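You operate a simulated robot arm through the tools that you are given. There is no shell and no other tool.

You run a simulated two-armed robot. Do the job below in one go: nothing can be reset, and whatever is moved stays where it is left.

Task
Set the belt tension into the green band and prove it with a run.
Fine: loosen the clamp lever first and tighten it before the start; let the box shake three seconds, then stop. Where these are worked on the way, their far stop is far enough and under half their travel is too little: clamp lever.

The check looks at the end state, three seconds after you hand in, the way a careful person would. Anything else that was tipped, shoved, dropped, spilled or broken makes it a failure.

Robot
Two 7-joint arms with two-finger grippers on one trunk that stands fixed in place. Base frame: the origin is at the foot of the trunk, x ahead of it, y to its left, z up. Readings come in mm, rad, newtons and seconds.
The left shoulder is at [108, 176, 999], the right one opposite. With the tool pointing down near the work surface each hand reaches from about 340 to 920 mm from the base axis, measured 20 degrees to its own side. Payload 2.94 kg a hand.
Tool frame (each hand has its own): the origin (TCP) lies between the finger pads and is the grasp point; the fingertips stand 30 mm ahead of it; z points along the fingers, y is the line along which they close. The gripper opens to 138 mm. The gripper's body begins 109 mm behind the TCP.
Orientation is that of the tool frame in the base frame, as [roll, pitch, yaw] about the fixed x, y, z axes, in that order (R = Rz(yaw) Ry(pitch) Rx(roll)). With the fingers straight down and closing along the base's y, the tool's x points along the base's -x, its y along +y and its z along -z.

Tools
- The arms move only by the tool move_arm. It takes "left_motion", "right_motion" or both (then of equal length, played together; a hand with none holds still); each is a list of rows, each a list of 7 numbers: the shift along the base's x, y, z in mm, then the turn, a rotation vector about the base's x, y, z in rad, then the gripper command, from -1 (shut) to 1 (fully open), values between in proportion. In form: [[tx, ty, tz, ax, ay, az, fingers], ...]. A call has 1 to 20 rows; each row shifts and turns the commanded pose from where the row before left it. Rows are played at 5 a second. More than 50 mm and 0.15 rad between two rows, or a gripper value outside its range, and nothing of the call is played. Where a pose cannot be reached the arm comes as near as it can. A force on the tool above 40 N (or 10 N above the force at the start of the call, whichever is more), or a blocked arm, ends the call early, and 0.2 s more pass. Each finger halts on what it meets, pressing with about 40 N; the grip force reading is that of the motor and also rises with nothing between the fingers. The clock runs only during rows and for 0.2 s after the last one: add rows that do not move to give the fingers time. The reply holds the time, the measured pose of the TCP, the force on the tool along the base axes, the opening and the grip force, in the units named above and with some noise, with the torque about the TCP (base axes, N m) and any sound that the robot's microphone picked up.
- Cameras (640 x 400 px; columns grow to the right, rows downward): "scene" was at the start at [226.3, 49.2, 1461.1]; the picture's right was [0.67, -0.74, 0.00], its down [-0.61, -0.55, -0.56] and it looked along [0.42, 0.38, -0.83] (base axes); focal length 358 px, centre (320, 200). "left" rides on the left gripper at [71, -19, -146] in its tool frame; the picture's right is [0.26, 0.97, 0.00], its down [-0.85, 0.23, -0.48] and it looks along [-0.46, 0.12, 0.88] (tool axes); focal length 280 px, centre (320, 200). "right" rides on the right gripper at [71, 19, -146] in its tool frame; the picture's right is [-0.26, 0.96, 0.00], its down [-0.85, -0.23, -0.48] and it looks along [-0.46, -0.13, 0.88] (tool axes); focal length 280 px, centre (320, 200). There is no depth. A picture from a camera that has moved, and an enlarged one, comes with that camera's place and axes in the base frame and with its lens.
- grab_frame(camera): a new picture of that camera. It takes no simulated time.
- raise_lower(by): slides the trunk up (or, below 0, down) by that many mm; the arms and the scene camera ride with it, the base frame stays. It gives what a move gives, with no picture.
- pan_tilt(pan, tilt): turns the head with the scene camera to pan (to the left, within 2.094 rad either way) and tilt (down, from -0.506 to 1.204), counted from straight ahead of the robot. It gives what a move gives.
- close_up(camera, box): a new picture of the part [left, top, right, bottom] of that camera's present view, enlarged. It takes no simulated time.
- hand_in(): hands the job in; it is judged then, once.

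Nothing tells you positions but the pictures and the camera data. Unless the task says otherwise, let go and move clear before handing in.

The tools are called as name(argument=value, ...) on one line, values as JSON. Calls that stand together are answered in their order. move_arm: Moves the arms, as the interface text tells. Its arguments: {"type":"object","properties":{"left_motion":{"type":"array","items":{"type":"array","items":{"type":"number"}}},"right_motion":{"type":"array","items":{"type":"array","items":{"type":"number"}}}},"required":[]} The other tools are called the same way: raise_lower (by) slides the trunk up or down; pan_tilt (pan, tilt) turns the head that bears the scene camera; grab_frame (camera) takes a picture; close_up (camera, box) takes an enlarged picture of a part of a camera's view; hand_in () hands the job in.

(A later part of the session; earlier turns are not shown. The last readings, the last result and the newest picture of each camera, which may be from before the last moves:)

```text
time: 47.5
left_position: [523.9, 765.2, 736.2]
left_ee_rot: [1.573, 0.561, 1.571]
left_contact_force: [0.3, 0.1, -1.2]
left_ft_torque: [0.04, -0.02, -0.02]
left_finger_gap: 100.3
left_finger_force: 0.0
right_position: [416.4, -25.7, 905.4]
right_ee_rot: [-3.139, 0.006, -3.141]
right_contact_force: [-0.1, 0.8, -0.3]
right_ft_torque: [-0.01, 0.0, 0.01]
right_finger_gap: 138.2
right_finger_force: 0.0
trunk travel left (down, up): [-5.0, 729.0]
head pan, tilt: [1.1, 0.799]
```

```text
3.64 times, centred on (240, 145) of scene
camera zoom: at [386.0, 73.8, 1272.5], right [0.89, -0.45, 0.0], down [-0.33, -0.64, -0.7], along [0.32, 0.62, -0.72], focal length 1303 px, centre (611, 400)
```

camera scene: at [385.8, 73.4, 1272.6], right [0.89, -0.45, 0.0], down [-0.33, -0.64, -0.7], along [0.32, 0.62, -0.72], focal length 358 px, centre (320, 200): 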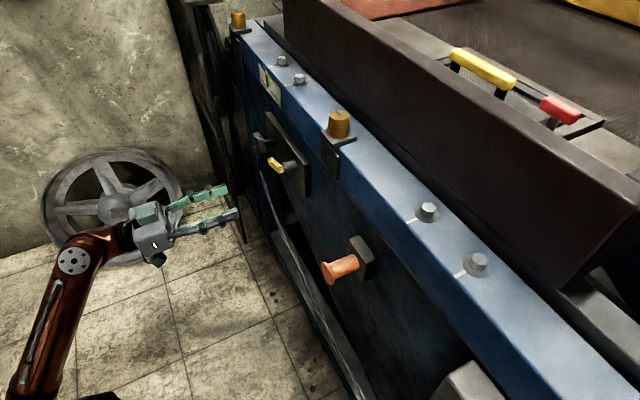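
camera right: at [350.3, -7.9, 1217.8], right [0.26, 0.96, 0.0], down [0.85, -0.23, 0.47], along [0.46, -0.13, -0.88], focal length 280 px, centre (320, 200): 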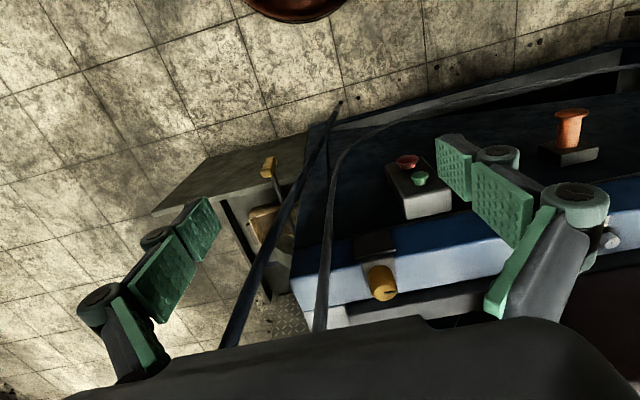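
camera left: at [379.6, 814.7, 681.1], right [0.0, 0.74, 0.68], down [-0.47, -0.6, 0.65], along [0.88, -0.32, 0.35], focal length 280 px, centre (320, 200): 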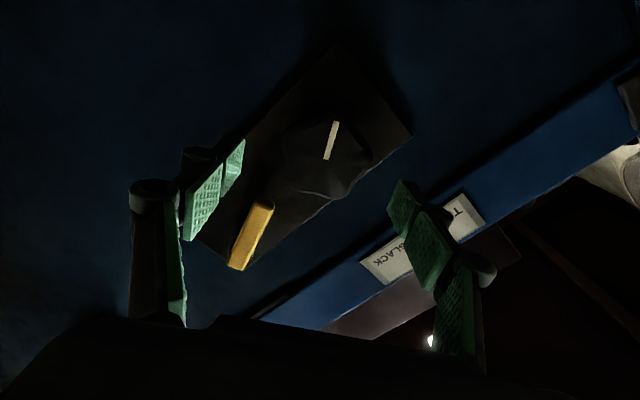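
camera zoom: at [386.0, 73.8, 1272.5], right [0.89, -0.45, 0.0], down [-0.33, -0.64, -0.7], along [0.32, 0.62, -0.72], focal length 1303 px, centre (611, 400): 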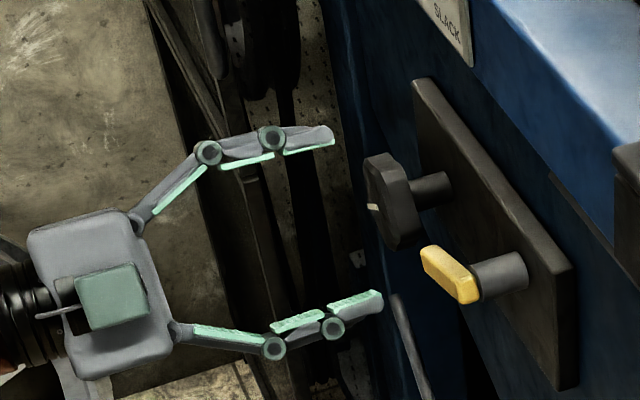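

Aligned. Now in one go: forward, grip, turn 0.2 rad counter-clockwise, release, back out.

move_arm(left_motion=[[22, 0.8, -0.5, 0, 0, 0, 0.45], [22, 0.8, -0.5, 0, 0, 0, 0.45], [0, 0, 0, 0, 0, 0, 0.0], [0, 0, 0, 0, 0, 0, -0.3], [0, 0, 0, 0, 0, 0, -1], [0, 0, 0, 0, 0, 0, -1], [0, 0, 0, -0.1, 0, 0, -1], [0, 0, 0, -0.1, 0, 0, -1], [0, 0, 0, 0, 0, 0, -0.5], [0, 0, 0, 0, 0, 0, 0.45], [0, 0, 0, 0, 0, 0, 0.45], [0, 0, 0, 0, 0, 0, 0.45], [-25, 0, 0, 0, 0, 0, 0.45], [-30, 0, 0, 0, 0, 0, 0.45], [-30, 0, 0, 0, 0, 0, 0.45], [0, 0, 0, 0, 0, 0, 0.45]])

grab_frame(camera="left")

close_up(camera="scene", box=[240, 50, 300, 110])

```text
time: 50.9
left_position: [483.1, 766.7, 734.5]
left_ee_rot: [1.574, 0.762, 1.571]
left_contact_force: [0.4, 0.2, 0.3]
left_ft_torque: [-0.02, -0.01, -0.05]
left_finger_gap: 99.8
left_finger_force: 0.1
right_position: [415.9, -26.7, 905.7]
right_ee_rot: [-3.139, 0.007, 3.141]
right_contact_force: [0.1, 0.3, 0.5]
right_ft_torque: [-0.01, 0.03, 0.01]
right_finger_gap: 138.1
right_finger_force: 0.1
trunk travel left (down, up): [-5.0, 729.0]
head pan, tilt: [1.1, 0.799]
```

```text
taken
camera left: at [337.8, 804.7, 671.3], right [0.0, 0.86, 0.52], down [-0.47, -0.45, 0.75], along [0.88, -0.25, 0.41], focal length 280 px, centre (320, 200)
```

left: 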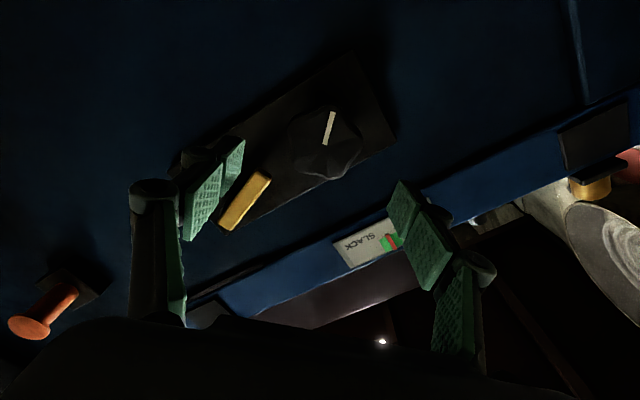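

```text
6.67 times, centred on (270, 80) of scene
camera zoom: at [385.9, 73.9, 1272.5], right [0.89, -0.45, 0.0], down [-0.33, -0.64, -0.7], along [0.32, 0.62, -0.72], focal length 2389 px, centre (653, 1000)
```

zoom: 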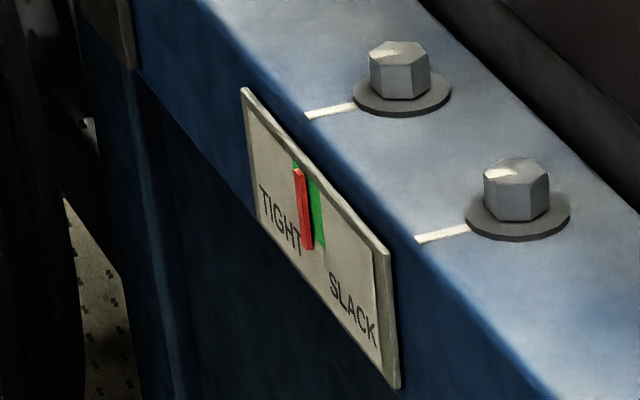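

The pointer now sits near the middle of the band. Next: tighten the clamp lever. I move the left hand back in front of the lever, rolled to match its present angle.

move_arm(left_motion=[[-30, 0, 0, 0.1, 0, 0, 0.2], [-8, -20, 0.8, 0.1, 0, 0, 0.0], [0, -30, 0.8, 0.1, 0, 0, 0.0], [0, -30, 0.8, 0.09, 0, 0, 0.0], [0, 0, 0.7, 0, 0, 0, 0.0], [0, 0, 0, 0, 0, 0, 0.0]])

grab_frame(camera="left")

close_up(camera="left", box=[240, 20, 560, 220])

```text
time: 52.3
left_position: [445.7, 687.8, 736.7]
left_ee_rot: [1.574, 0.371, 1.573]
left_contact_force: [0.6, 1.2, -0.9]
left_ft_torque: [-0.03, -0.01, 0.01]
left_finger_gap: 69.0
left_finger_force: 0.0
right_position: [415.8, -25.0, 905.6]
right_ee_rot: [-3.14, 0.007, 3.141]
right_contact_force: [0.6, 0.3, 0.6]
right_ft_torque: [0.0, -0.01, 0.01]
right_finger_gap: 138.3
right_finger_force: 0.1
trunk travel left (down, up): [-5.0, 729.0]
head pan, tilt: [1.1, 0.799]
```

```text
taken
camera left: at [301.0, 746.5, 693.0], right [0.0, 0.59, 0.8], down [-0.47, -0.71, 0.52], along [0.88, -0.38, 0.28], focal length 280 px, centre (320, 200)
```

left: 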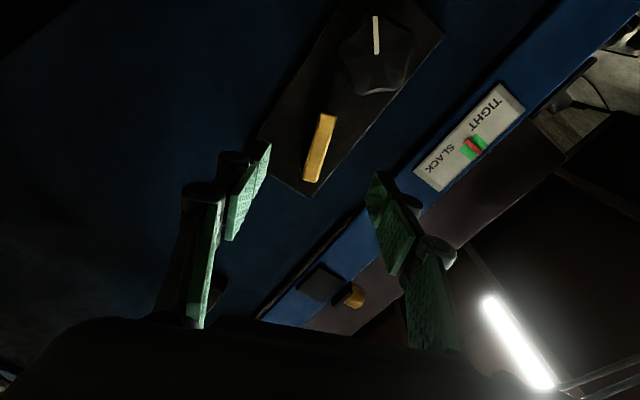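

```text
2.00 times, centred on (400, 120) of left
camera zoom: at [301.0, 746.5, 693.0], right [0.0, 0.59, 0.8], down [-0.47, -0.71, 0.52], along [0.88, -0.38, 0.28], focal length 561 px, centre (160, 360)
```

zoom: 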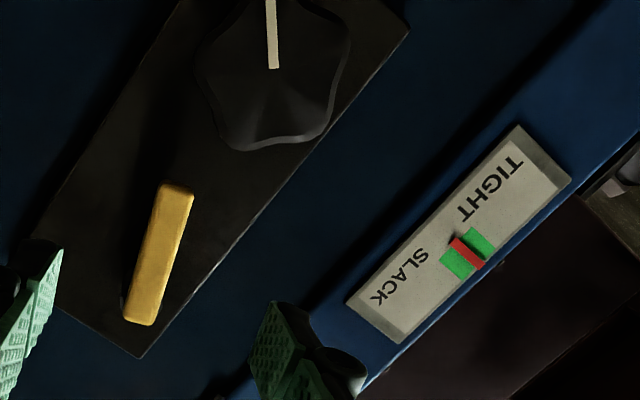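

The pointer is well centred in the green. Now forward around the lever and grip it.

move_arm(left_motion=[[30, 0, 0, 0, 0, 0, 0.0], [30, -0.5, 0.5, 0, 0, 0, 0.0], [30, -0.5, 0.5, 0, 0, 0, 0.0], [15, 0, 0, 0, 0, 0, 0.0], [15, 0, 0, 0, 0, 0, 0.0], [0, 0, 0, 0, 0, 0, 0.0]])

grab_frame(camera="left")

close_up(camera="scene", box=[160, 90, 320, 200])

```text
time: 53.7
left_position: [565.6, 687.2, 737.1]
left_ee_rot: [1.574, 0.373, 1.572]
left_contact_force: [0.2, -0.1, 0.4]
left_ft_torque: [0.03, -0.02, 0.0]
left_finger_gap: 68.9
left_finger_force: 0.0
right_position: [416.8, -26.8, 906.1]
right_ee_rot: [-3.14, 0.008, -3.141]
right_contact_force: [-0.3, 0.2, 0.4]
right_ft_torque: [0.0, -0.01, -0.01]
right_finger_gap: 138.2
right_finger_force: 0.2
trunk travel left (down, up): [-5.0, 729.0]
head pan, tilt: [1.1, 0.799]
```

```text
taken
camera left: at [420.1, 745.8, 693.4], right [0.0, 0.6, 0.8], down [-0.47, -0.71, 0.53], along [0.88, -0.38, 0.28], focal length 280 px, centre (320, 200)
```

left: 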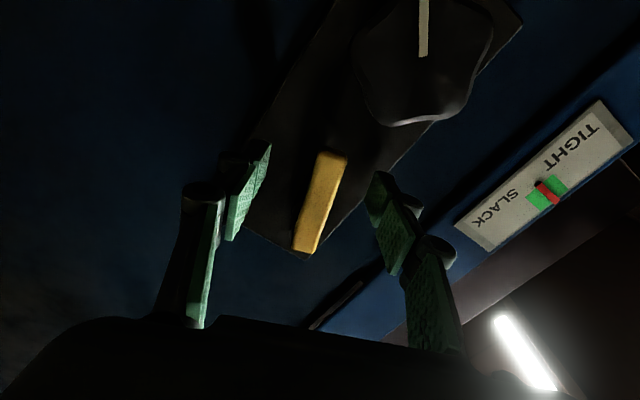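

```text
3.64 times, centred on (240, 145) of scene
camera zoom: at [386.0, 73.8, 1272.5], right [0.89, -0.45, 0.0], down [-0.33, -0.64, -0.7], along [0.32, 0.62, -0.72], focal length 1303 px, centre (611, 400)
```

zoom: 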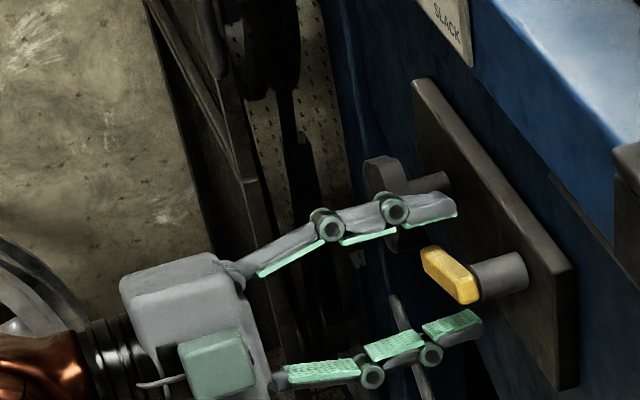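

Well placed. Close and begin swinging it back down.

move_arm(left_motion=[[0, 0, 0, 0, 0, 0, -0.5], [0, 0, 0, 0, 0, 0, -1], [0, 0, 0, 0, 0, 0, -1], [0, 0, 0, 0, 0, 0, -1], [0, -2.9, -6.0, -0.15, 0, 0, -1], [0, -3.7, -5.5, -0.15, 0, 0, -1], [0, 0, 0, 0, 0, 0, -1]])

grab_frame(camera="left")

```text
time: 55.3
left_position: [565.3, 680.1, 725.8]
left_ee_rot: [1.573, 0.672, 1.572]
left_contact_force: [1.3, 8.0, 7.3]
left_ft_torque: [-0.54, -0.12, 0.24]
left_finger_gap: 17.0
left_finger_force: 43.1
right_position: [415.8, -26.0, 906.1]
right_ee_rot: [-3.141, 0.008, -3.141]
right_contact_force: [-0.3, -0.3, -0.2]
right_ft_torque: [0.02, -0.01, 0.01]
right_finger_gap: 137.8
right_finger_force: 0.0
trunk travel left (down, up): [-5.0, 729.0]
head pan, tilt: [1.1, 0.799]
```

```text
taken
camera left: at [419.9, 723.5, 666.9], right [0.0, 0.81, 0.59], down [-0.47, -0.52, 0.71], along [0.88, -0.28, 0.38], focal length 280 px, centre (320, 200)
```

left: 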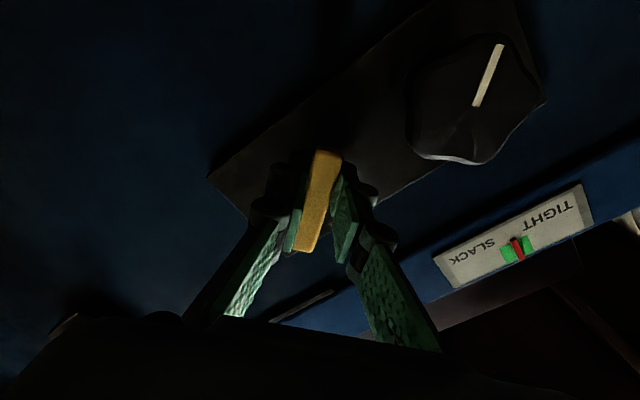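

Smooth, low forces, pointer steady. Continue the arc down.

move_arm(left_motion=[[0, -4.5, -4.9, -0.15, 0, 0, -1], [0, -5.2, -4.1, -0.15, 0, 0, -1], [0, -5.7, -3.3, -0.15, 0, 0, -1], [0, 0, 0, 0, 0, 0, -1]])

move_arm(left_motion=[[0, -6.2, -2.4, -0.15, 0, 0, -1], [0, -6.4, -1.5, -0.15, 0, 0, -1], [0, 0, 0, 0, 0, 0, -1]])

grab_frame(camera="left")

```text
time: 56.3
left_position: [564.1, 664.1, 714.2]
left_ee_rot: [1.572, 1.124, 1.57]
left_contact_force: [7.3, 16.3, 11.4]
left_ft_torque: [-0.97, 0.37, 0.6]
left_finger_gap: 16.8
left_finger_force: 42.1
right_position: [416.2, -24.5, 905.5]
right_ee_rot: [-3.14, 0.007, -3.141]
right_contact_force: [0.4, -0.1, 0.6]
right_ft_torque: [-0.01, 0.01, 0.02]
right_finger_gap: 137.9
right_finger_force: 0.1
trunk travel left (down, up): [-5.0, 729.0]
head pan, tilt: [1.1, 0.799]
```

```text
time: 57.1
left_position: [564.7, 651.8, 710.4]
left_ee_rot: [1.586, 1.424, 1.583]
left_contact_force: [5.3, 8.4, 4.7]
left_ft_torque: [-0.32, -0.7, 0.13]
left_finger_gap: 17.2
left_finger_force: 43.0
right_position: [415.1, -26.6, 904.7]
right_ee_rot: [-3.14, 0.007, 3.142]
right_contact_force: [-0.3, 0.4, 0.3]
right_ft_torque: [0.0, 0.01, -0.01]
right_finger_gap: 138.2
right_finger_force: 0.1
trunk travel left (down, up): [-5.0, 729.0]
head pan, tilt: [1.1, 0.799]
```

```text
taken
camera left: at [419.7, 643.4, 636.9], right [0.0, 0.99, -0.12], down [-0.47, 0.1, 0.87], along [0.88, 0.05, 0.47], focal length 280 px, centre (320, 200)
```

left: 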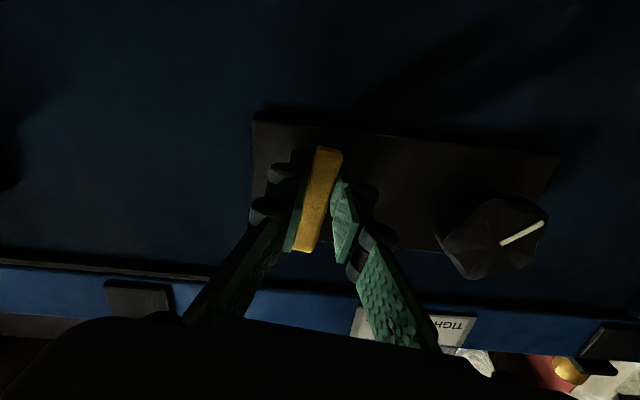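

Almost vertical. Final step to the stop.

move_arm(left_motion=[[0, -6.5, -0.5, -0.147, 0, 0, -1], [0, -1.5, 0, -0.05, 0, 0, -1], [0, 0, 0, 0, 0, 0, -1]])

grab_frame(camera="left")

close_up(camera="scene", box=[160, 90, 320, 200])

```text
time: 57.9
left_position: [564.1, 644.4, 710.3]
left_ee_rot: [-1.623, 1.524, -1.624]
left_contact_force: [4.5, 9.3, 2.6]
left_ft_torque: [1.18, 0.79, 0.28]
left_finger_gap: 17.8
left_finger_force: 43.4
right_position: [417.4, -24.9, 905.2]
right_ee_rot: [-3.141, 0.006, 3.141]
right_contact_force: [0.4, -0.7, 0.1]
right_ft_torque: [0.01, 0.01, 0.02]
right_finger_gap: 138.1
right_finger_force: 0.1
trunk travel left (down, up): [-5.0, 729.0]
head pan, tilt: [1.1, 0.799]
```

```text
taken
camera left: at [419.6, 622.5, 639.5], right [0.0, 0.95, -0.31], down [-0.47, 0.27, 0.84], along [0.88, 0.15, 0.45], focal length 280 px, centre (320, 200)
```

left: 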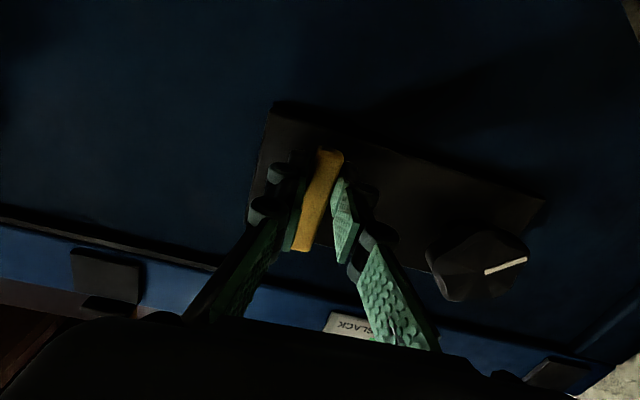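

```text
3.64 times, centred on (240, 145) of scene
camera zoom: at [386.2, 74.5, 1272.4], right [0.89, -0.45, 0.0], down [-0.33, -0.64, -0.7], along [0.32, 0.62, -0.72], focal length 1303 px, centre (611, 400)
```

zoom: 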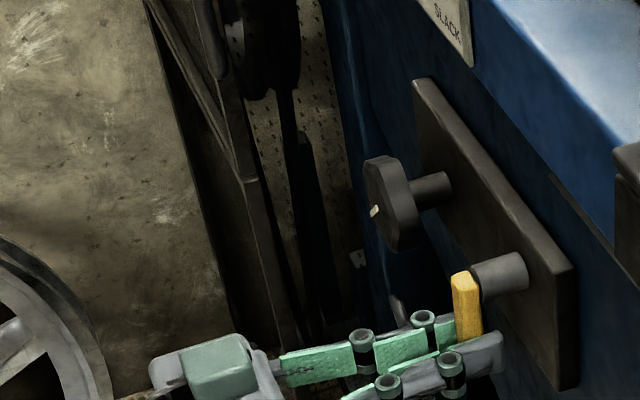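

The lever is back hanging against its stop (torque reversed). I release and back out, then check the gauge square-on.

move_arm(left_motion=[[0, 1, 0, 0.04, 0, 0, -0.6], [0, 0, 0, 0, 0, 0, 0], [0, 0, 0, 0, 0, 0, 0], [0, 0, 0, 0, 0, 0, 0], [-25, 0, 0, 0, 0, 0, 0], [-35, 0, 0, 0, 0, 0, 0], [-40, 0, 0, 0, 0, 0, 0], [-30, 40, 0, 0, 0, 0, 0.5], [0, 45, 0, 0, 0, 0, 1], [0, 45, 0, 0, 0, 0, 1], [0, 0, 0, 0, 0, 0, 1]])

grab_frame(camera="left")

grab_frame(camera="scene")

```text
time: 60.3
left_position: [437.1, 775.7, 709.5]
left_ee_rot: [-1.675, 1.562, -1.675]
left_contact_force: [0.3, -0.4, 0.5]
left_ft_torque: [0.0, 0.01, -0.02]
left_finger_gap: 137.8
left_finger_force: 0.0
right_position: [416.0, -25.7, 904.6]
right_ee_rot: [-3.14, 0.006, -3.14]
right_contact_force: [-0.2, 1.0, 0.4]
right_ft_torque: [-0.03, -0.04, 0.0]
right_finger_gap: 137.9
right_finger_force: 0.0
trunk travel left (down, up): [-5.0, 729.0]
head pan, tilt: [1.1, 0.799]
```

```text
taken
camera left: at [291.9, 756.5, 637.6], right [0.0, 0.96, -0.27], down [-0.47, 0.24, 0.85], along [0.88, 0.13, 0.46], focal length 280 px, centre (320, 200)
```

left: 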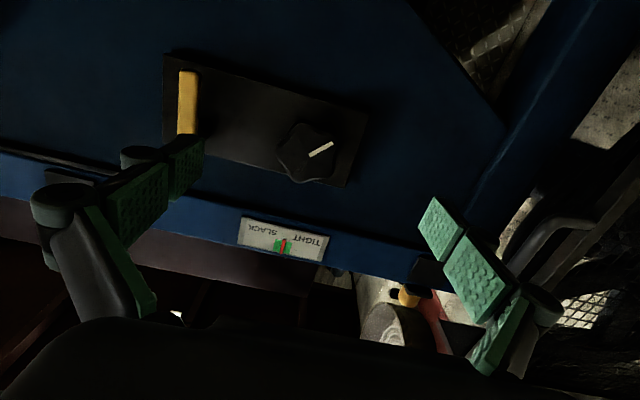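

```text
taken
camera scene: at [385.8, 74.0, 1272.6], right [0.89, -0.45, 0.0], down [-0.33, -0.64, -0.7], along [0.32, 0.62, -0.72], focal length 358 px, centre (320, 200)
```

scene: 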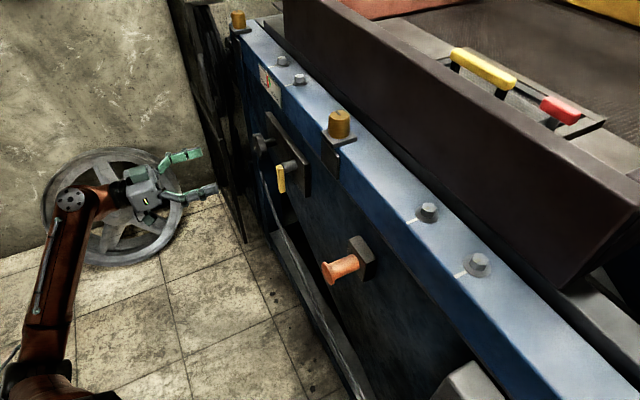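

close_up(camera="left", box=[235, 210, 335, 270])

close_up(camera="left", box=[150, 40, 390, 190])

pan_tilt(pan=0.3, tilt=1.0)

grab_frame(camera="scene")

grab_frame(camera="right")

```text
6.40 times, centred on (285, 240) of left
camera zoom: at [291.9, 756.5, 637.6], right [0.0, 0.96, -0.27], down [-0.47, 0.24, 0.85], along [0.88, 0.13, 0.46], focal length 1794 px, centre (544, -56)
```

zoom: 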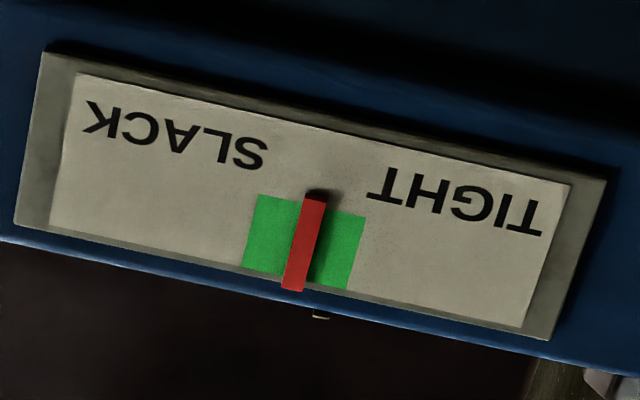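

```text
2.67 times, centred on (270, 115) of left
camera zoom: at [291.9, 756.5, 637.6], right [0.0, 0.96, -0.27], down [-0.47, 0.24, 0.85], along [0.88, 0.13, 0.46], focal length 748 px, centre (453, 427)
```

zoom: 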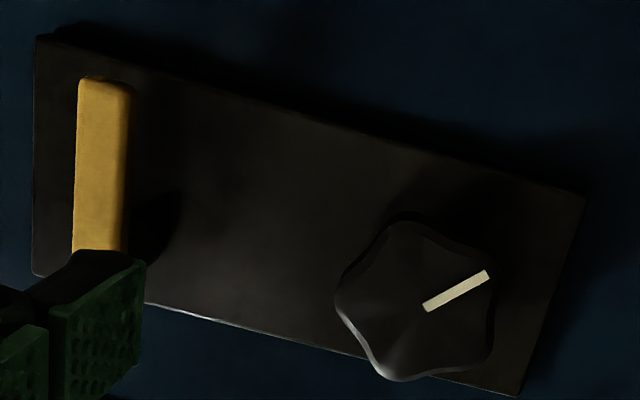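

```text
time: 61.4
left_position: [436.1, 775.6, 709.5]
left_ee_rot: [-1.732, 1.564, -1.737]
left_contact_force: [-0.7, 0.7, -1.5]
left_ft_torque: [0.01, -0.02, -0.01]
left_finger_gap: 137.8
left_finger_force: 0.1
right_position: [416.5, -26.1, 905.2]
right_ee_rot: [-3.14, 0.007, 3.141]
right_contact_force: [0.8, -0.5, 0.0]
right_ft_torque: [0.0, 0.01, 0.03]
right_finger_gap: 137.9
right_finger_force: 0.0
trunk travel left (down, up): [-5.0, 729.0]
head pan, tilt: [0.3, 1.0]
```

```text
taken
camera scene: at [415.8, 22.8, 1257.4], right [0.3, -0.95, 0.0], down [-0.8, -0.25, -0.54], along [0.52, 0.16, -0.84], focal length 358 px, centre (320, 200)
```

scene: 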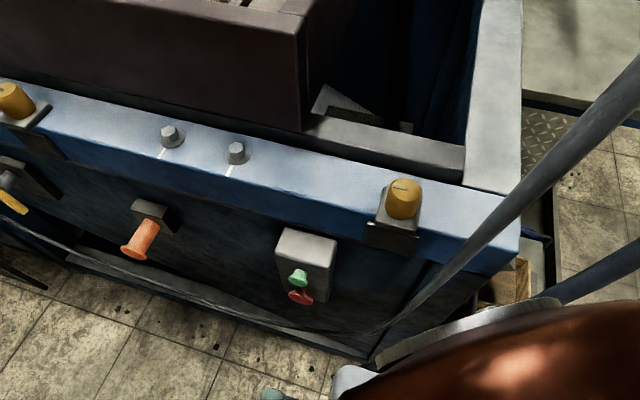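

```text
taken
camera right: at [344.2, -7.0, 1049.9], right [0.26, 0.97, 0.0], down [0.85, -0.23, 0.48], along [0.47, -0.13, -0.88], focal length 280 px, centre (320, 200)
```

right: 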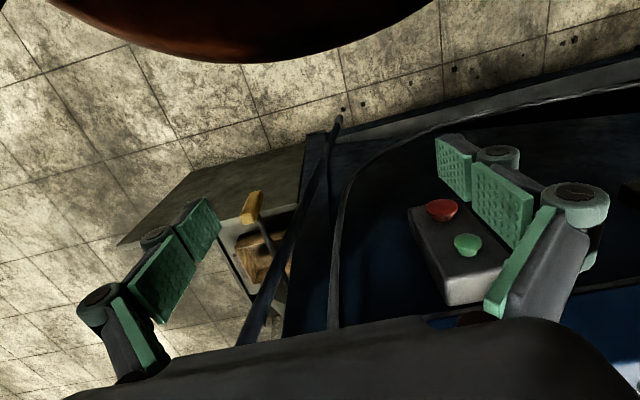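

Gauge centred in green and the clamp lever is back down. Now for the run: I bring the right hand, closed, toward the button box and tilt it forward, still short of the buttons.

move_arm(right_motion=[[18, 30, -5, 0, 0, 0, 0], [18, 30, -5, 0, 0, 0, -1], [18, 30, -5, 0, 0, 0, -1], [18, 30, -5, 0, 0, 0, -1], [0, 0, 0, 0, -0.14, 0, -1], [0, 0, 0, 0, -0.14, 0, -1], [0, 0, 0, 0, -0.14, 0, -1], [0, 0, 0, 0, -0.14, 0, -1], [0, 0, 0, 0, -0.14, 0, -1], [0, 0, 0, 0, 0, 0, -1]])

grab_frame(camera="right")

grab_frame(camera="scene")

```text
time: 63.6
left_position: [437.2, 776.4, 708.4]
left_ee_rot: [-1.716, 1.561, -1.72]
left_contact_force: [0.2, -0.4, 1.0]
left_ft_torque: [-0.03, -0.02, 0.03]
left_finger_gap: 138.1
left_finger_force: 0.1
right_position: [501.7, 92.0, 880.1]
right_ee_rot: [-3.14, 0.674, 3.092]
right_contact_force: [0.1, -0.4, -0.4]
right_ft_torque: [-0.03, 0.0, -0.01]
right_finger_gap: 0.3
right_finger_force: 28.3
trunk travel left (down, up): [-5.0, 729.0]
head pan, tilt: [0.3, 1.0]
```

```text
taken
camera right: at [356.6, 118.9, 948.1], right [0.25, 0.95, 0.16], down [0.35, -0.25, 0.9], along [0.9, -0.17, -0.4], focal length 280 px, centre (320, 200)
```

right: 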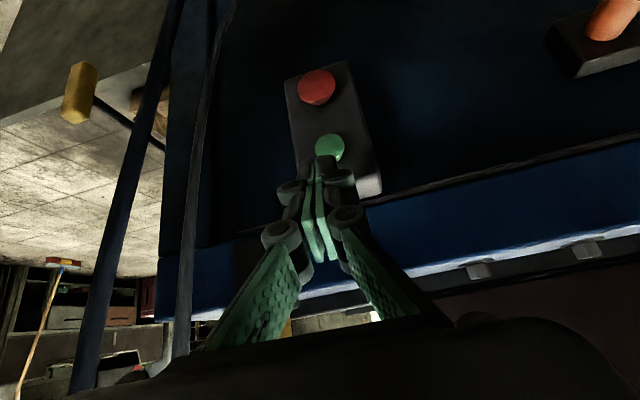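

```text
taken
camera scene: at [415.8, 23.0, 1257.4], right [0.3, -0.96, 0.0], down [-0.8, -0.25, -0.54], along [0.52, 0.16, -0.84], focal length 358 px, centre (320, 200)
```

scene: 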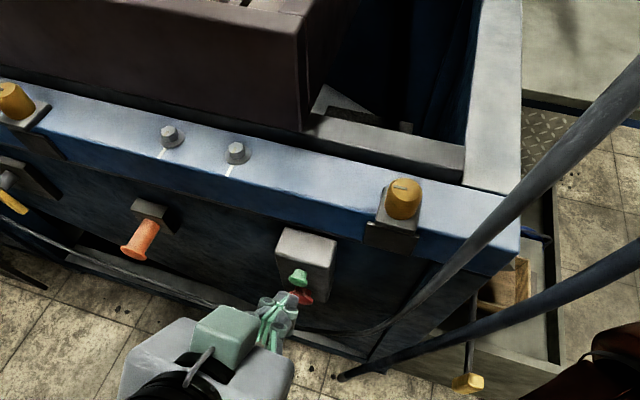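

The closed fingertips are lined up above the green button. I continue tilting and lower slightly, keeping the tips about 35 mm short.

move_arm(right_motion=[[-3, 0, -10, 0, -0.14, 0, -1], [-3, 0, -10, 0, -0.14, 0, -1], [-3, 0, -10, 0, -0.14, 0, -1], [-3, 0, -10, 0, -0.14, 0, -1], [0, 0, 0, 0, -0.14, 0, -1], [0, 0, 0, 0, 0, 0, -1]])

grab_frame(camera="right")

close_up(camera="scene", box=[220, 210, 380, 350])

```text
time: 65.0
left_position: [436.4, 775.5, 707.6]
left_ee_rot: [-1.708, 1.561, -1.71]
left_contact_force: [0.1, -0.4, -0.4]
left_ft_torque: [0.02, 0.04, -0.01]
left_finger_gap: 138.0
left_finger_force: 0.0
right_position: [503.8, 113.3, 883.3]
right_ee_rot: [3.003, 1.398, 3.004]
right_contact_force: [0.1, -0.1, 0.1]
right_ft_torque: [0.0, 0.02, -0.04]
right_finger_gap: 0.0
right_finger_force: 28.4
right hand out of reach, approached as far as the arm can: row 4, 5
trunk travel left (down, up): [-5.0, 729.0]
head pan, tilt: [0.3, 1.0]
```

```text
taken
camera right: at [348.4, 133.8, 837.9], right [0.05, 0.96, 0.28], down [-0.33, -0.25, 0.91], along [0.94, -0.13, 0.3], focal length 280 px, centre (320, 200)
```

right: 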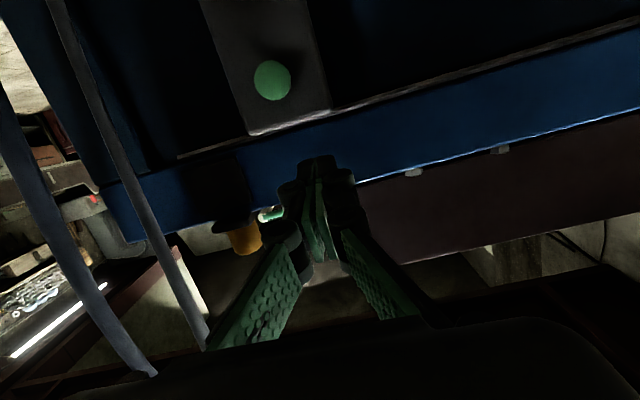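

```text
2.86 times, centred on (300, 280) of scene
camera zoom: at [415.7, 23.2, 1257.4], right [0.3, -0.96, 0.0], down [-0.8, -0.25, -0.54], along [0.52, 0.16, -0.84], focal length 1024 px, centre (377, -29)
```

zoom: 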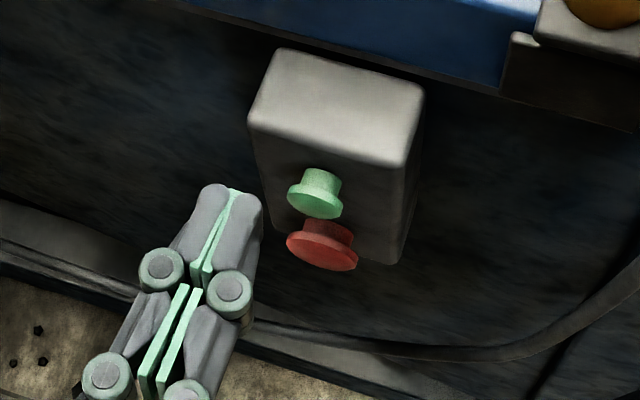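

The right elbow is folded too tightly at this height. Raising the trunk 150 mm gives it more room; both hands are in free air in front of the machine.

raise_lower(by=150)

grab_frame(camera="scene")

```text
time: 66.8
left_position: [434.8, 775.5, 858.8]
left_ee_rot: [-1.856, 1.562, -1.859]
left_contact_force: [-0.5, -0.7, 0.0]
left_ft_torque: [0.01, -0.02, 0.02]
left_finger_gap: 138.0
left_finger_force: 0.0
right_position: [503.4, 110.6, 1025.1]
right_ee_rot: [-3.133, 1.408, -3.135]
right_contact_force: [0.6, -1.3, 0.2]
right_ft_torque: [0.04, 0.02, -0.01]
right_finger_gap: 0.2
right_finger_force: 28.3
trunk travel left (down, up): [-155.0, 579.0]
head pan, tilt: [0.3, 1.0]
```

```text
taken
camera scene: at [259.1, 23.2, 1436.7], right [0.3, -0.96, 0.0], down [-0.8, -0.25, -0.54], along [0.52, 0.16, -0.84], focal length 358 px, centre (320, 200)
```

scene: 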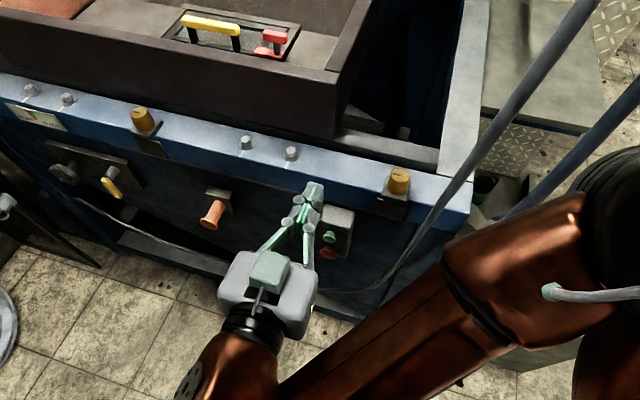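

Now I go around: slightly left, down to button height, then check alignment with the green button.

move_arm(right_motion=[[-4, 27, 0, 0, 0, 0, -1], [-4, 27, 0, 0, 0, 0, -1], [0, 0, -42, 0, 0, 0, -1], [0, 0, -42, 0, 0, 0, -1], [0, 0, -42, 0, 0, 0, -1], [0, 0, -42, 0, 0, 0, -1], [0, 0, -42, 0, 0, 0, -1], [0, -30, 0, 0, -0.08, 0, -1], [0, -35, 0, 0, -0.08, 0, -1], [0, 0, 0, 0, 0, 0, -1]])

grab_frame(camera="right")

close_up(camera="scene", box=[240, 180, 400, 320])

```text
time: 69.0
left_position: [435.5, 774.8, 858.8]
left_ee_rot: [-1.704, 1.563, -1.705]
left_contact_force: [-0.2, 0.2, 0.5]
left_ft_torque: [-0.04, -0.01, -0.01]
left_finger_gap: 138.0
left_finger_force: 0.1
right_position: [524.2, 130.5, 834.0]
right_ee_rot: [-2.52, 1.557, -2.518]
right_contact_force: [0.2, -0.3, 0.3]
right_ft_torque: [0.0, -0.01, -0.04]
right_finger_gap: 0.2
right_finger_force: 28.2
right hand out of reach, approached as far as the arm can: row 8, 9
trunk travel left (down, up): [-155.0, 579.0]
head pan, tilt: [0.3, 1.0]
```

```text
taken
camera right: at [377.8, 148.0, 762.5], right [0.0, 0.97, 0.25], down [-0.47, -0.22, 0.86], along [0.88, -0.12, 0.45], focal length 280 px, centre (320, 200)
```

right: 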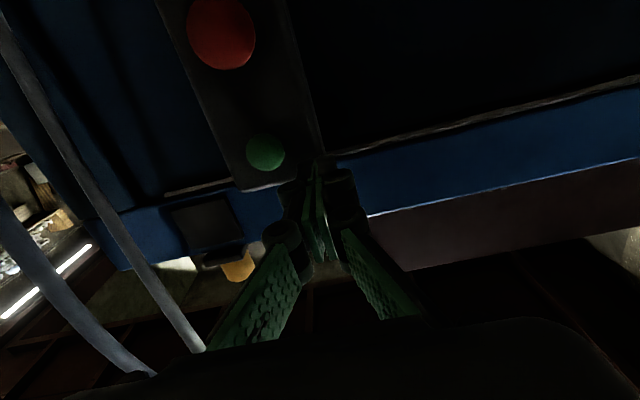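

```text
2.86 times, centred on (320, 250) of scene
camera zoom: at [258.4, 23.1, 1437.0], right [0.3, -0.96, 0.0], down [-0.8, -0.25, -0.54], along [0.52, 0.16, -0.84], focal length 1024 px, centre (320, 57)
```

zoom: 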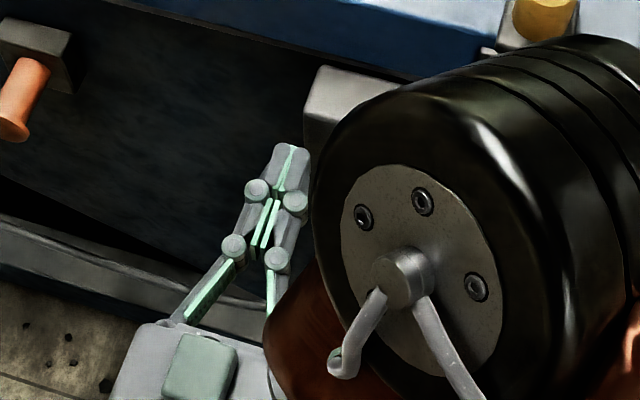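

The wrist still runs out of room pointing straight ahead. If I yaw the hand to point slightly right (wrist further left, away from the right shoulder), it should fit; I also back off a little.

move_arm(right_motion=[[-10, 0, -3, 0, 0, -0.1, -1], [-10, 0, -5, 0, 0, -0.1, -1], [-5, -7, -5, 0, 0, -0.1, -1], [-5, -8, -5, 0, 0, -0.1, -1], [0, -8, -4, 0, 0, -0.05, -1], [0, 0, 0, 0, 0, 0, -1]])

grab_frame(camera="right")

grab_frame(camera="scene")

```text
time: 70.4
left_position: [435.2, 776.2, 859.6]
left_ee_rot: [-1.712, 1.563, -1.714]
left_contact_force: [0.5, 1.4, -0.4]
left_ft_torque: [0.01, 0.01, 0.0]
left_finger_gap: 137.9
left_finger_force: 0.2
right_position: [513.3, 127.3, 818.9]
right_ee_rot: [-2.201, 1.563, -2.653]
right_contact_force: [-0.4, 0.1, -0.5]
right_ft_torque: [-0.07, -0.01, -0.02]
right_finger_gap: 0.1
right_finger_force: 28.0
right hand out of reach, approached as far as the arm can: row 1, 2, 3, 4, 5
trunk travel left (down, up): [-155.0, 579.0]
head pan, tilt: [0.3, 1.0]
```

```text
taken
camera right: at [390.5, 206.2, 748.7], right [0.42, 0.87, 0.26], down [-0.52, 0.0, 0.85], along [0.74, -0.49, 0.46], focal length 280 px, centre (320, 200)
```

right: 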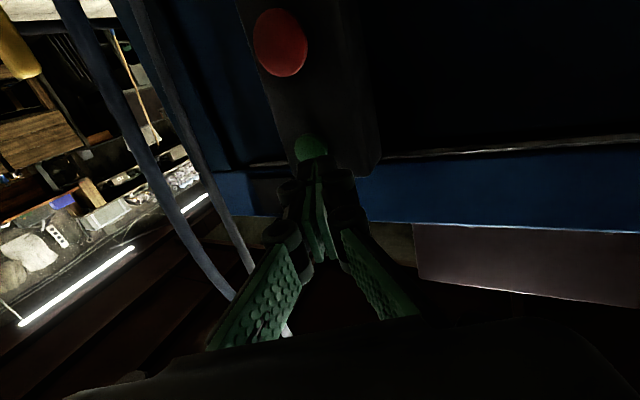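

```text
taken
camera scene: at [258.4, 23.3, 1437.0], right [0.3, -0.96, 0.0], down [-0.8, -0.25, -0.54], along [0.52, 0.16, -0.84], focal length 358 px, centre (320, 200)
```

scene: 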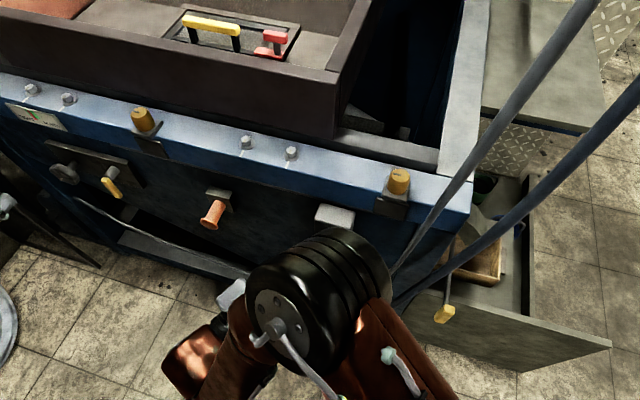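

That pose is awkward: the forearm comes from above. Instead I'll press with the fingers slanting about 45° down-forward, which this arm reached easily before. I turn the hand back to straight-ahead and slant it down.

move_arm(right_motion=[[-4, -2, 5, 0, 0.12, 0.075, -1], [-4, -4, 5, 0, 0.12, 0.075, -1], [-4, -6, 5, 0, 0.12, 0.075, -1], [-4, -6, 5, 0, 0.12, 0.075, -1], [0, -6, 5, 0, 0.12, 0.075, -1], [0, -6, 5, 0, 0.12, 0.075, -1], [0, 0, 0, 0, 0, 0, -1]])

grab_frame(camera="right")

grab_frame(camera="scene")

```text
time: 72.0
left_position: [434.6, 775.3, 859.5]
left_ee_rot: [-1.719, 1.562, -1.719]
left_contact_force: [1.1, 0.2, -0.9]
left_ft_torque: [0.01, 0.03, 0.02]
left_finger_gap: 137.8
left_finger_force: 0.0
right_position: [498.0, 96.1, 849.0]
right_ee_rot: [-2.927, 0.852, -2.905]
right_contact_force: [-0.2, -0.2, -0.8]
right_ft_torque: [-0.01, -0.01, 0.0]
right_finger_gap: 0.0
right_finger_force: 28.2
trunk travel left (down, up): [-155.0, 579.0]
head pan, tilt: [0.3, 1.0]
```

```text
taken
camera right: at [339.5, 108.2, 885.7], right [0.1, 0.99, 0.06], down [0.2, -0.08, 0.98], along [0.98, -0.08, -0.2], focal length 280 px, centre (320, 200)
```

right: 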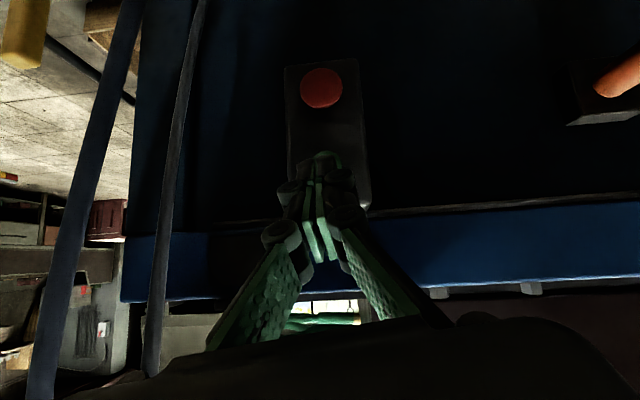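

```text
taken
camera scene: at [258.5, 23.4, 1437.0], right [0.3, -0.96, 0.0], down [-0.8, -0.25, -0.54], along [0.52, 0.16, -0.84], focal length 358 px, centre (320, 200)
```

scene: 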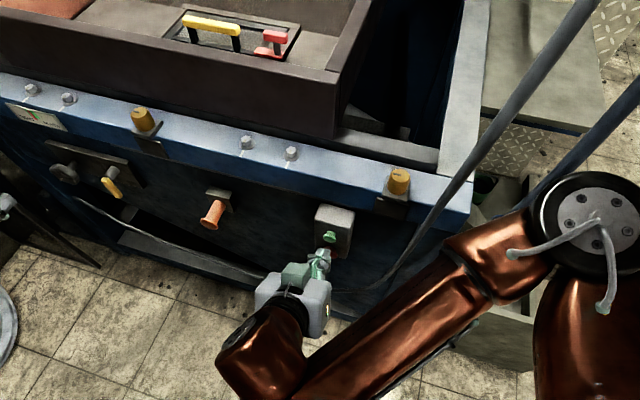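

Now the right hand reached the pose fully: (498, 96, 849), slanting down-forward. Let me zoom in to fix the button positions relative to the fingertips.

close_up(camera="scene", box=[280, 195, 370, 285])

close_up(camera="right", box=[260, 40, 400, 240])

grab_frame(camera="left")

```text
4.44 times, centred on (325, 240) of scene
camera zoom: at [258.5, 23.4, 1437.0], right [0.3, -0.96, 0.0], down [-0.8, -0.25, -0.54], along [0.52, 0.16, -0.84], focal length 1592 px, centre (298, 22)
```

zoom: 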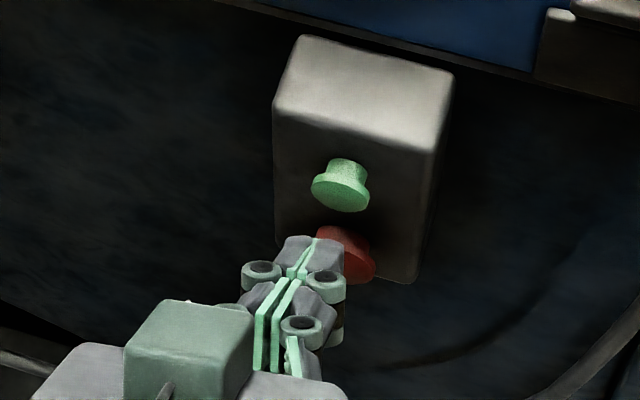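

```text
2.00 times, centred on (330, 140) of right
camera zoom: at [339.5, 108.2, 885.7], right [0.1, 0.99, 0.06], down [0.2, -0.08, 0.98], along [0.98, -0.08, -0.2], focal length 561 px, centre (300, 320)
```

zoom: 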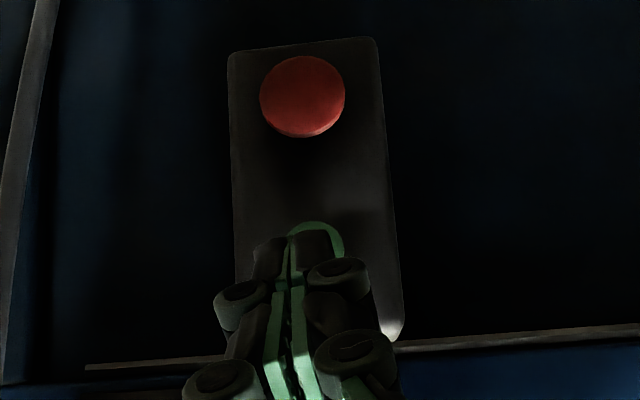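

```text
taken
camera left: at [289.8, 755.8, 787.9], right [0.0, 0.96, -0.27], down [-0.47, 0.24, 0.85], along [0.88, 0.13, 0.46], focal length 280 px, centre (320, 200)
```

left: 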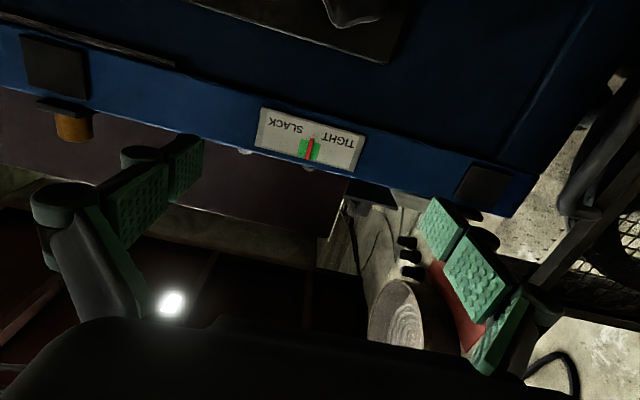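

Green button face centre is about (565, 98, 811), red about (565, 97, 737). I move the fingertips to about 14 mm in front of green.

move_arm(right_motion=[[6, 0.5, -14, 0, 0, 0, -1], [14, 0.5, -14, 0, 0, 0, -1], [0, 0, 0, 0, 0, 0, -1], [0, 0, 0, 0, 0, 0, -1]])

close_up(camera="scene", box=[280, 195, 370, 285])

close_up(camera="right", box=[260, 40, 400, 240])

```text
time: 73.0
left_position: [434.2, 773.5, 859.4]
left_ee_rot: [-1.704, 1.562, -1.707]
left_contact_force: [-0.6, -0.4, 0.3]
left_ft_torque: [0.0, 0.01, 0.03]
left_finger_gap: 138.2
left_finger_force: 0.0
right_position: [516.9, 95.5, 821.3]
right_ee_rot: [-2.928, 0.853, -2.908]
right_contact_force: [-0.5, -0.2, 0.4]
right_ft_torque: [-0.02, 0.01, -0.01]
right_finger_gap: 0.0
right_finger_force: 29.0
trunk travel left (down, up): [-155.0, 579.0]
head pan, tilt: [0.3, 1.0]
```

```text
4.44 times, centred on (325, 240) of scene
camera zoom: at [258.3, 23.1, 1437.1], right [0.3, -0.96, 0.0], down [-0.8, -0.25, -0.54], along [0.52, 0.16, -0.84], focal length 1592 px, centre (298, 22)
```

zoom: 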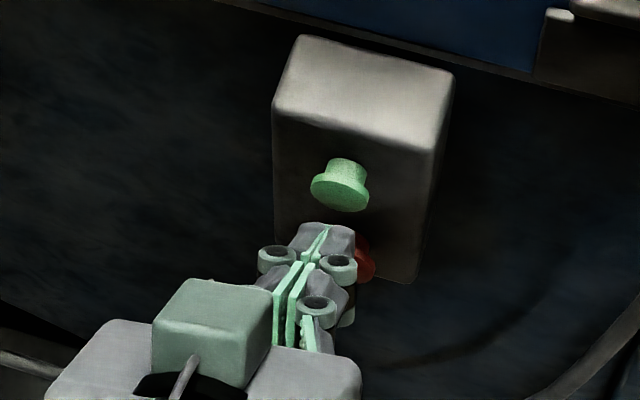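

```text
2.00 times, centred on (330, 140) of right
camera zoom: at [359.4, 108.6, 858.0], right [0.1, 0.99, 0.06], down [0.19, -0.08, 0.98], along [0.98, -0.09, -0.2], focal length 561 px, centre (300, 320)
```

zoom: 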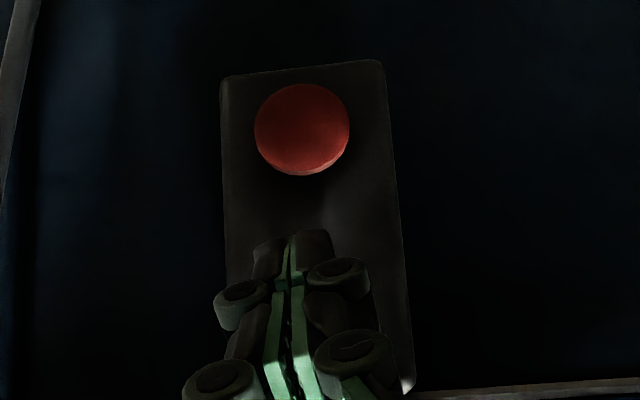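

The tips are level with green. I close the gap to just touching.

move_arm(right_motion=[[10, 0, 0, 0, 0, 0, -1], [5, 0, 0, 0, 0, 0, -1], [0, 0, 0, 0, 0, 0, -1]])

close_up(camera="scene", box=[280, 195, 370, 285])

```text
time: 73.8
left_position: [435.1, 775.0, 859.5]
left_ee_rot: [-1.682, 1.564, -1.686]
left_contact_force: [-0.6, 0.0, -0.1]
left_ft_torque: [-0.01, -0.01, 0.0]
left_finger_gap: 137.9
left_finger_force: 0.0
right_position: [532.2, 96.0, 821.3]
right_ee_rot: [-2.927, 0.852, -2.906]
right_contact_force: [-2.1, 1.0, -0.1]
right_ft_torque: [0.02, -0.02, 0.0]
right_finger_gap: 0.0
right_finger_force: 28.1
trunk travel left (down, up): [-155.0, 579.0]
head pan, tilt: [0.3, 1.0]
```

```text
4.44 times, centred on (325, 240) of scene
camera zoom: at [258.1, 22.9, 1437.1], right [0.3, -0.96, 0.0], down [-0.8, -0.25, -0.54], along [0.52, 0.16, -0.84], focal length 1592 px, centre (298, 22)
```

zoom: 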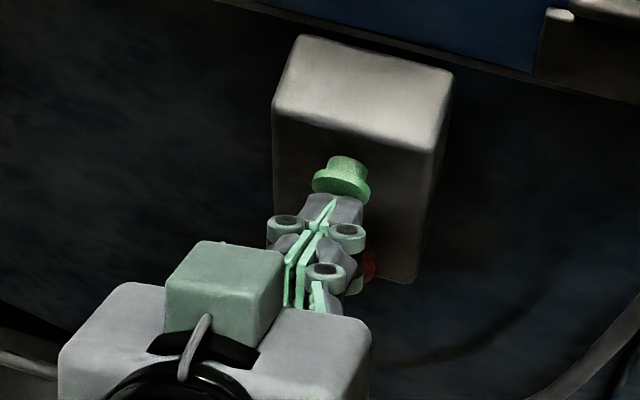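

Touching the green button (2 N). Now press it in a few millimetres.

move_arm(right_motion=[[4, 0, 0, 0, 0, 0, -1]])

close_up(camera="scene", box=[280, 195, 370, 285])

```text
time: 74.2
left_position: [434.4, 774.9, 859.7]
left_ee_rot: [-1.672, 1.564, -1.674]
left_contact_force: [0.8, 1.0, -0.3]
left_ft_torque: [-0.01, -0.01, -0.02]
left_finger_gap: 137.8
left_finger_force: 0.0
right_position: [535.0, 95.7, 821.7]
right_ee_rot: [-2.926, 0.851, -2.908]
right_contact_force: [-3.5, -0.8, -2.2]
right_ft_torque: [0.01, 0.02, -0.04]
right_finger_gap: 0.1
right_finger_force: 28.6
trunk travel left (down, up): [-155.0, 579.0]
head pan, tilt: [0.3, 1.0]
heard: click
```

```text
4.44 times, centred on (325, 240) of scene
camera zoom: at [258.0, 22.9, 1437.1], right [0.3, -0.96, 0.0], down [-0.8, -0.25, -0.54], along [0.52, 0.16, -0.84], focal length 1592 px, centre (298, 22)
```

zoom: 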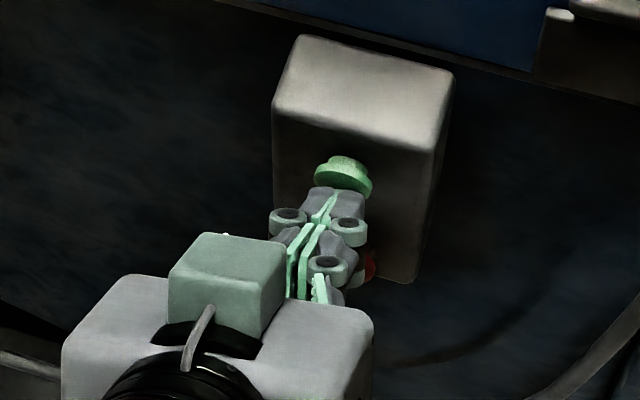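

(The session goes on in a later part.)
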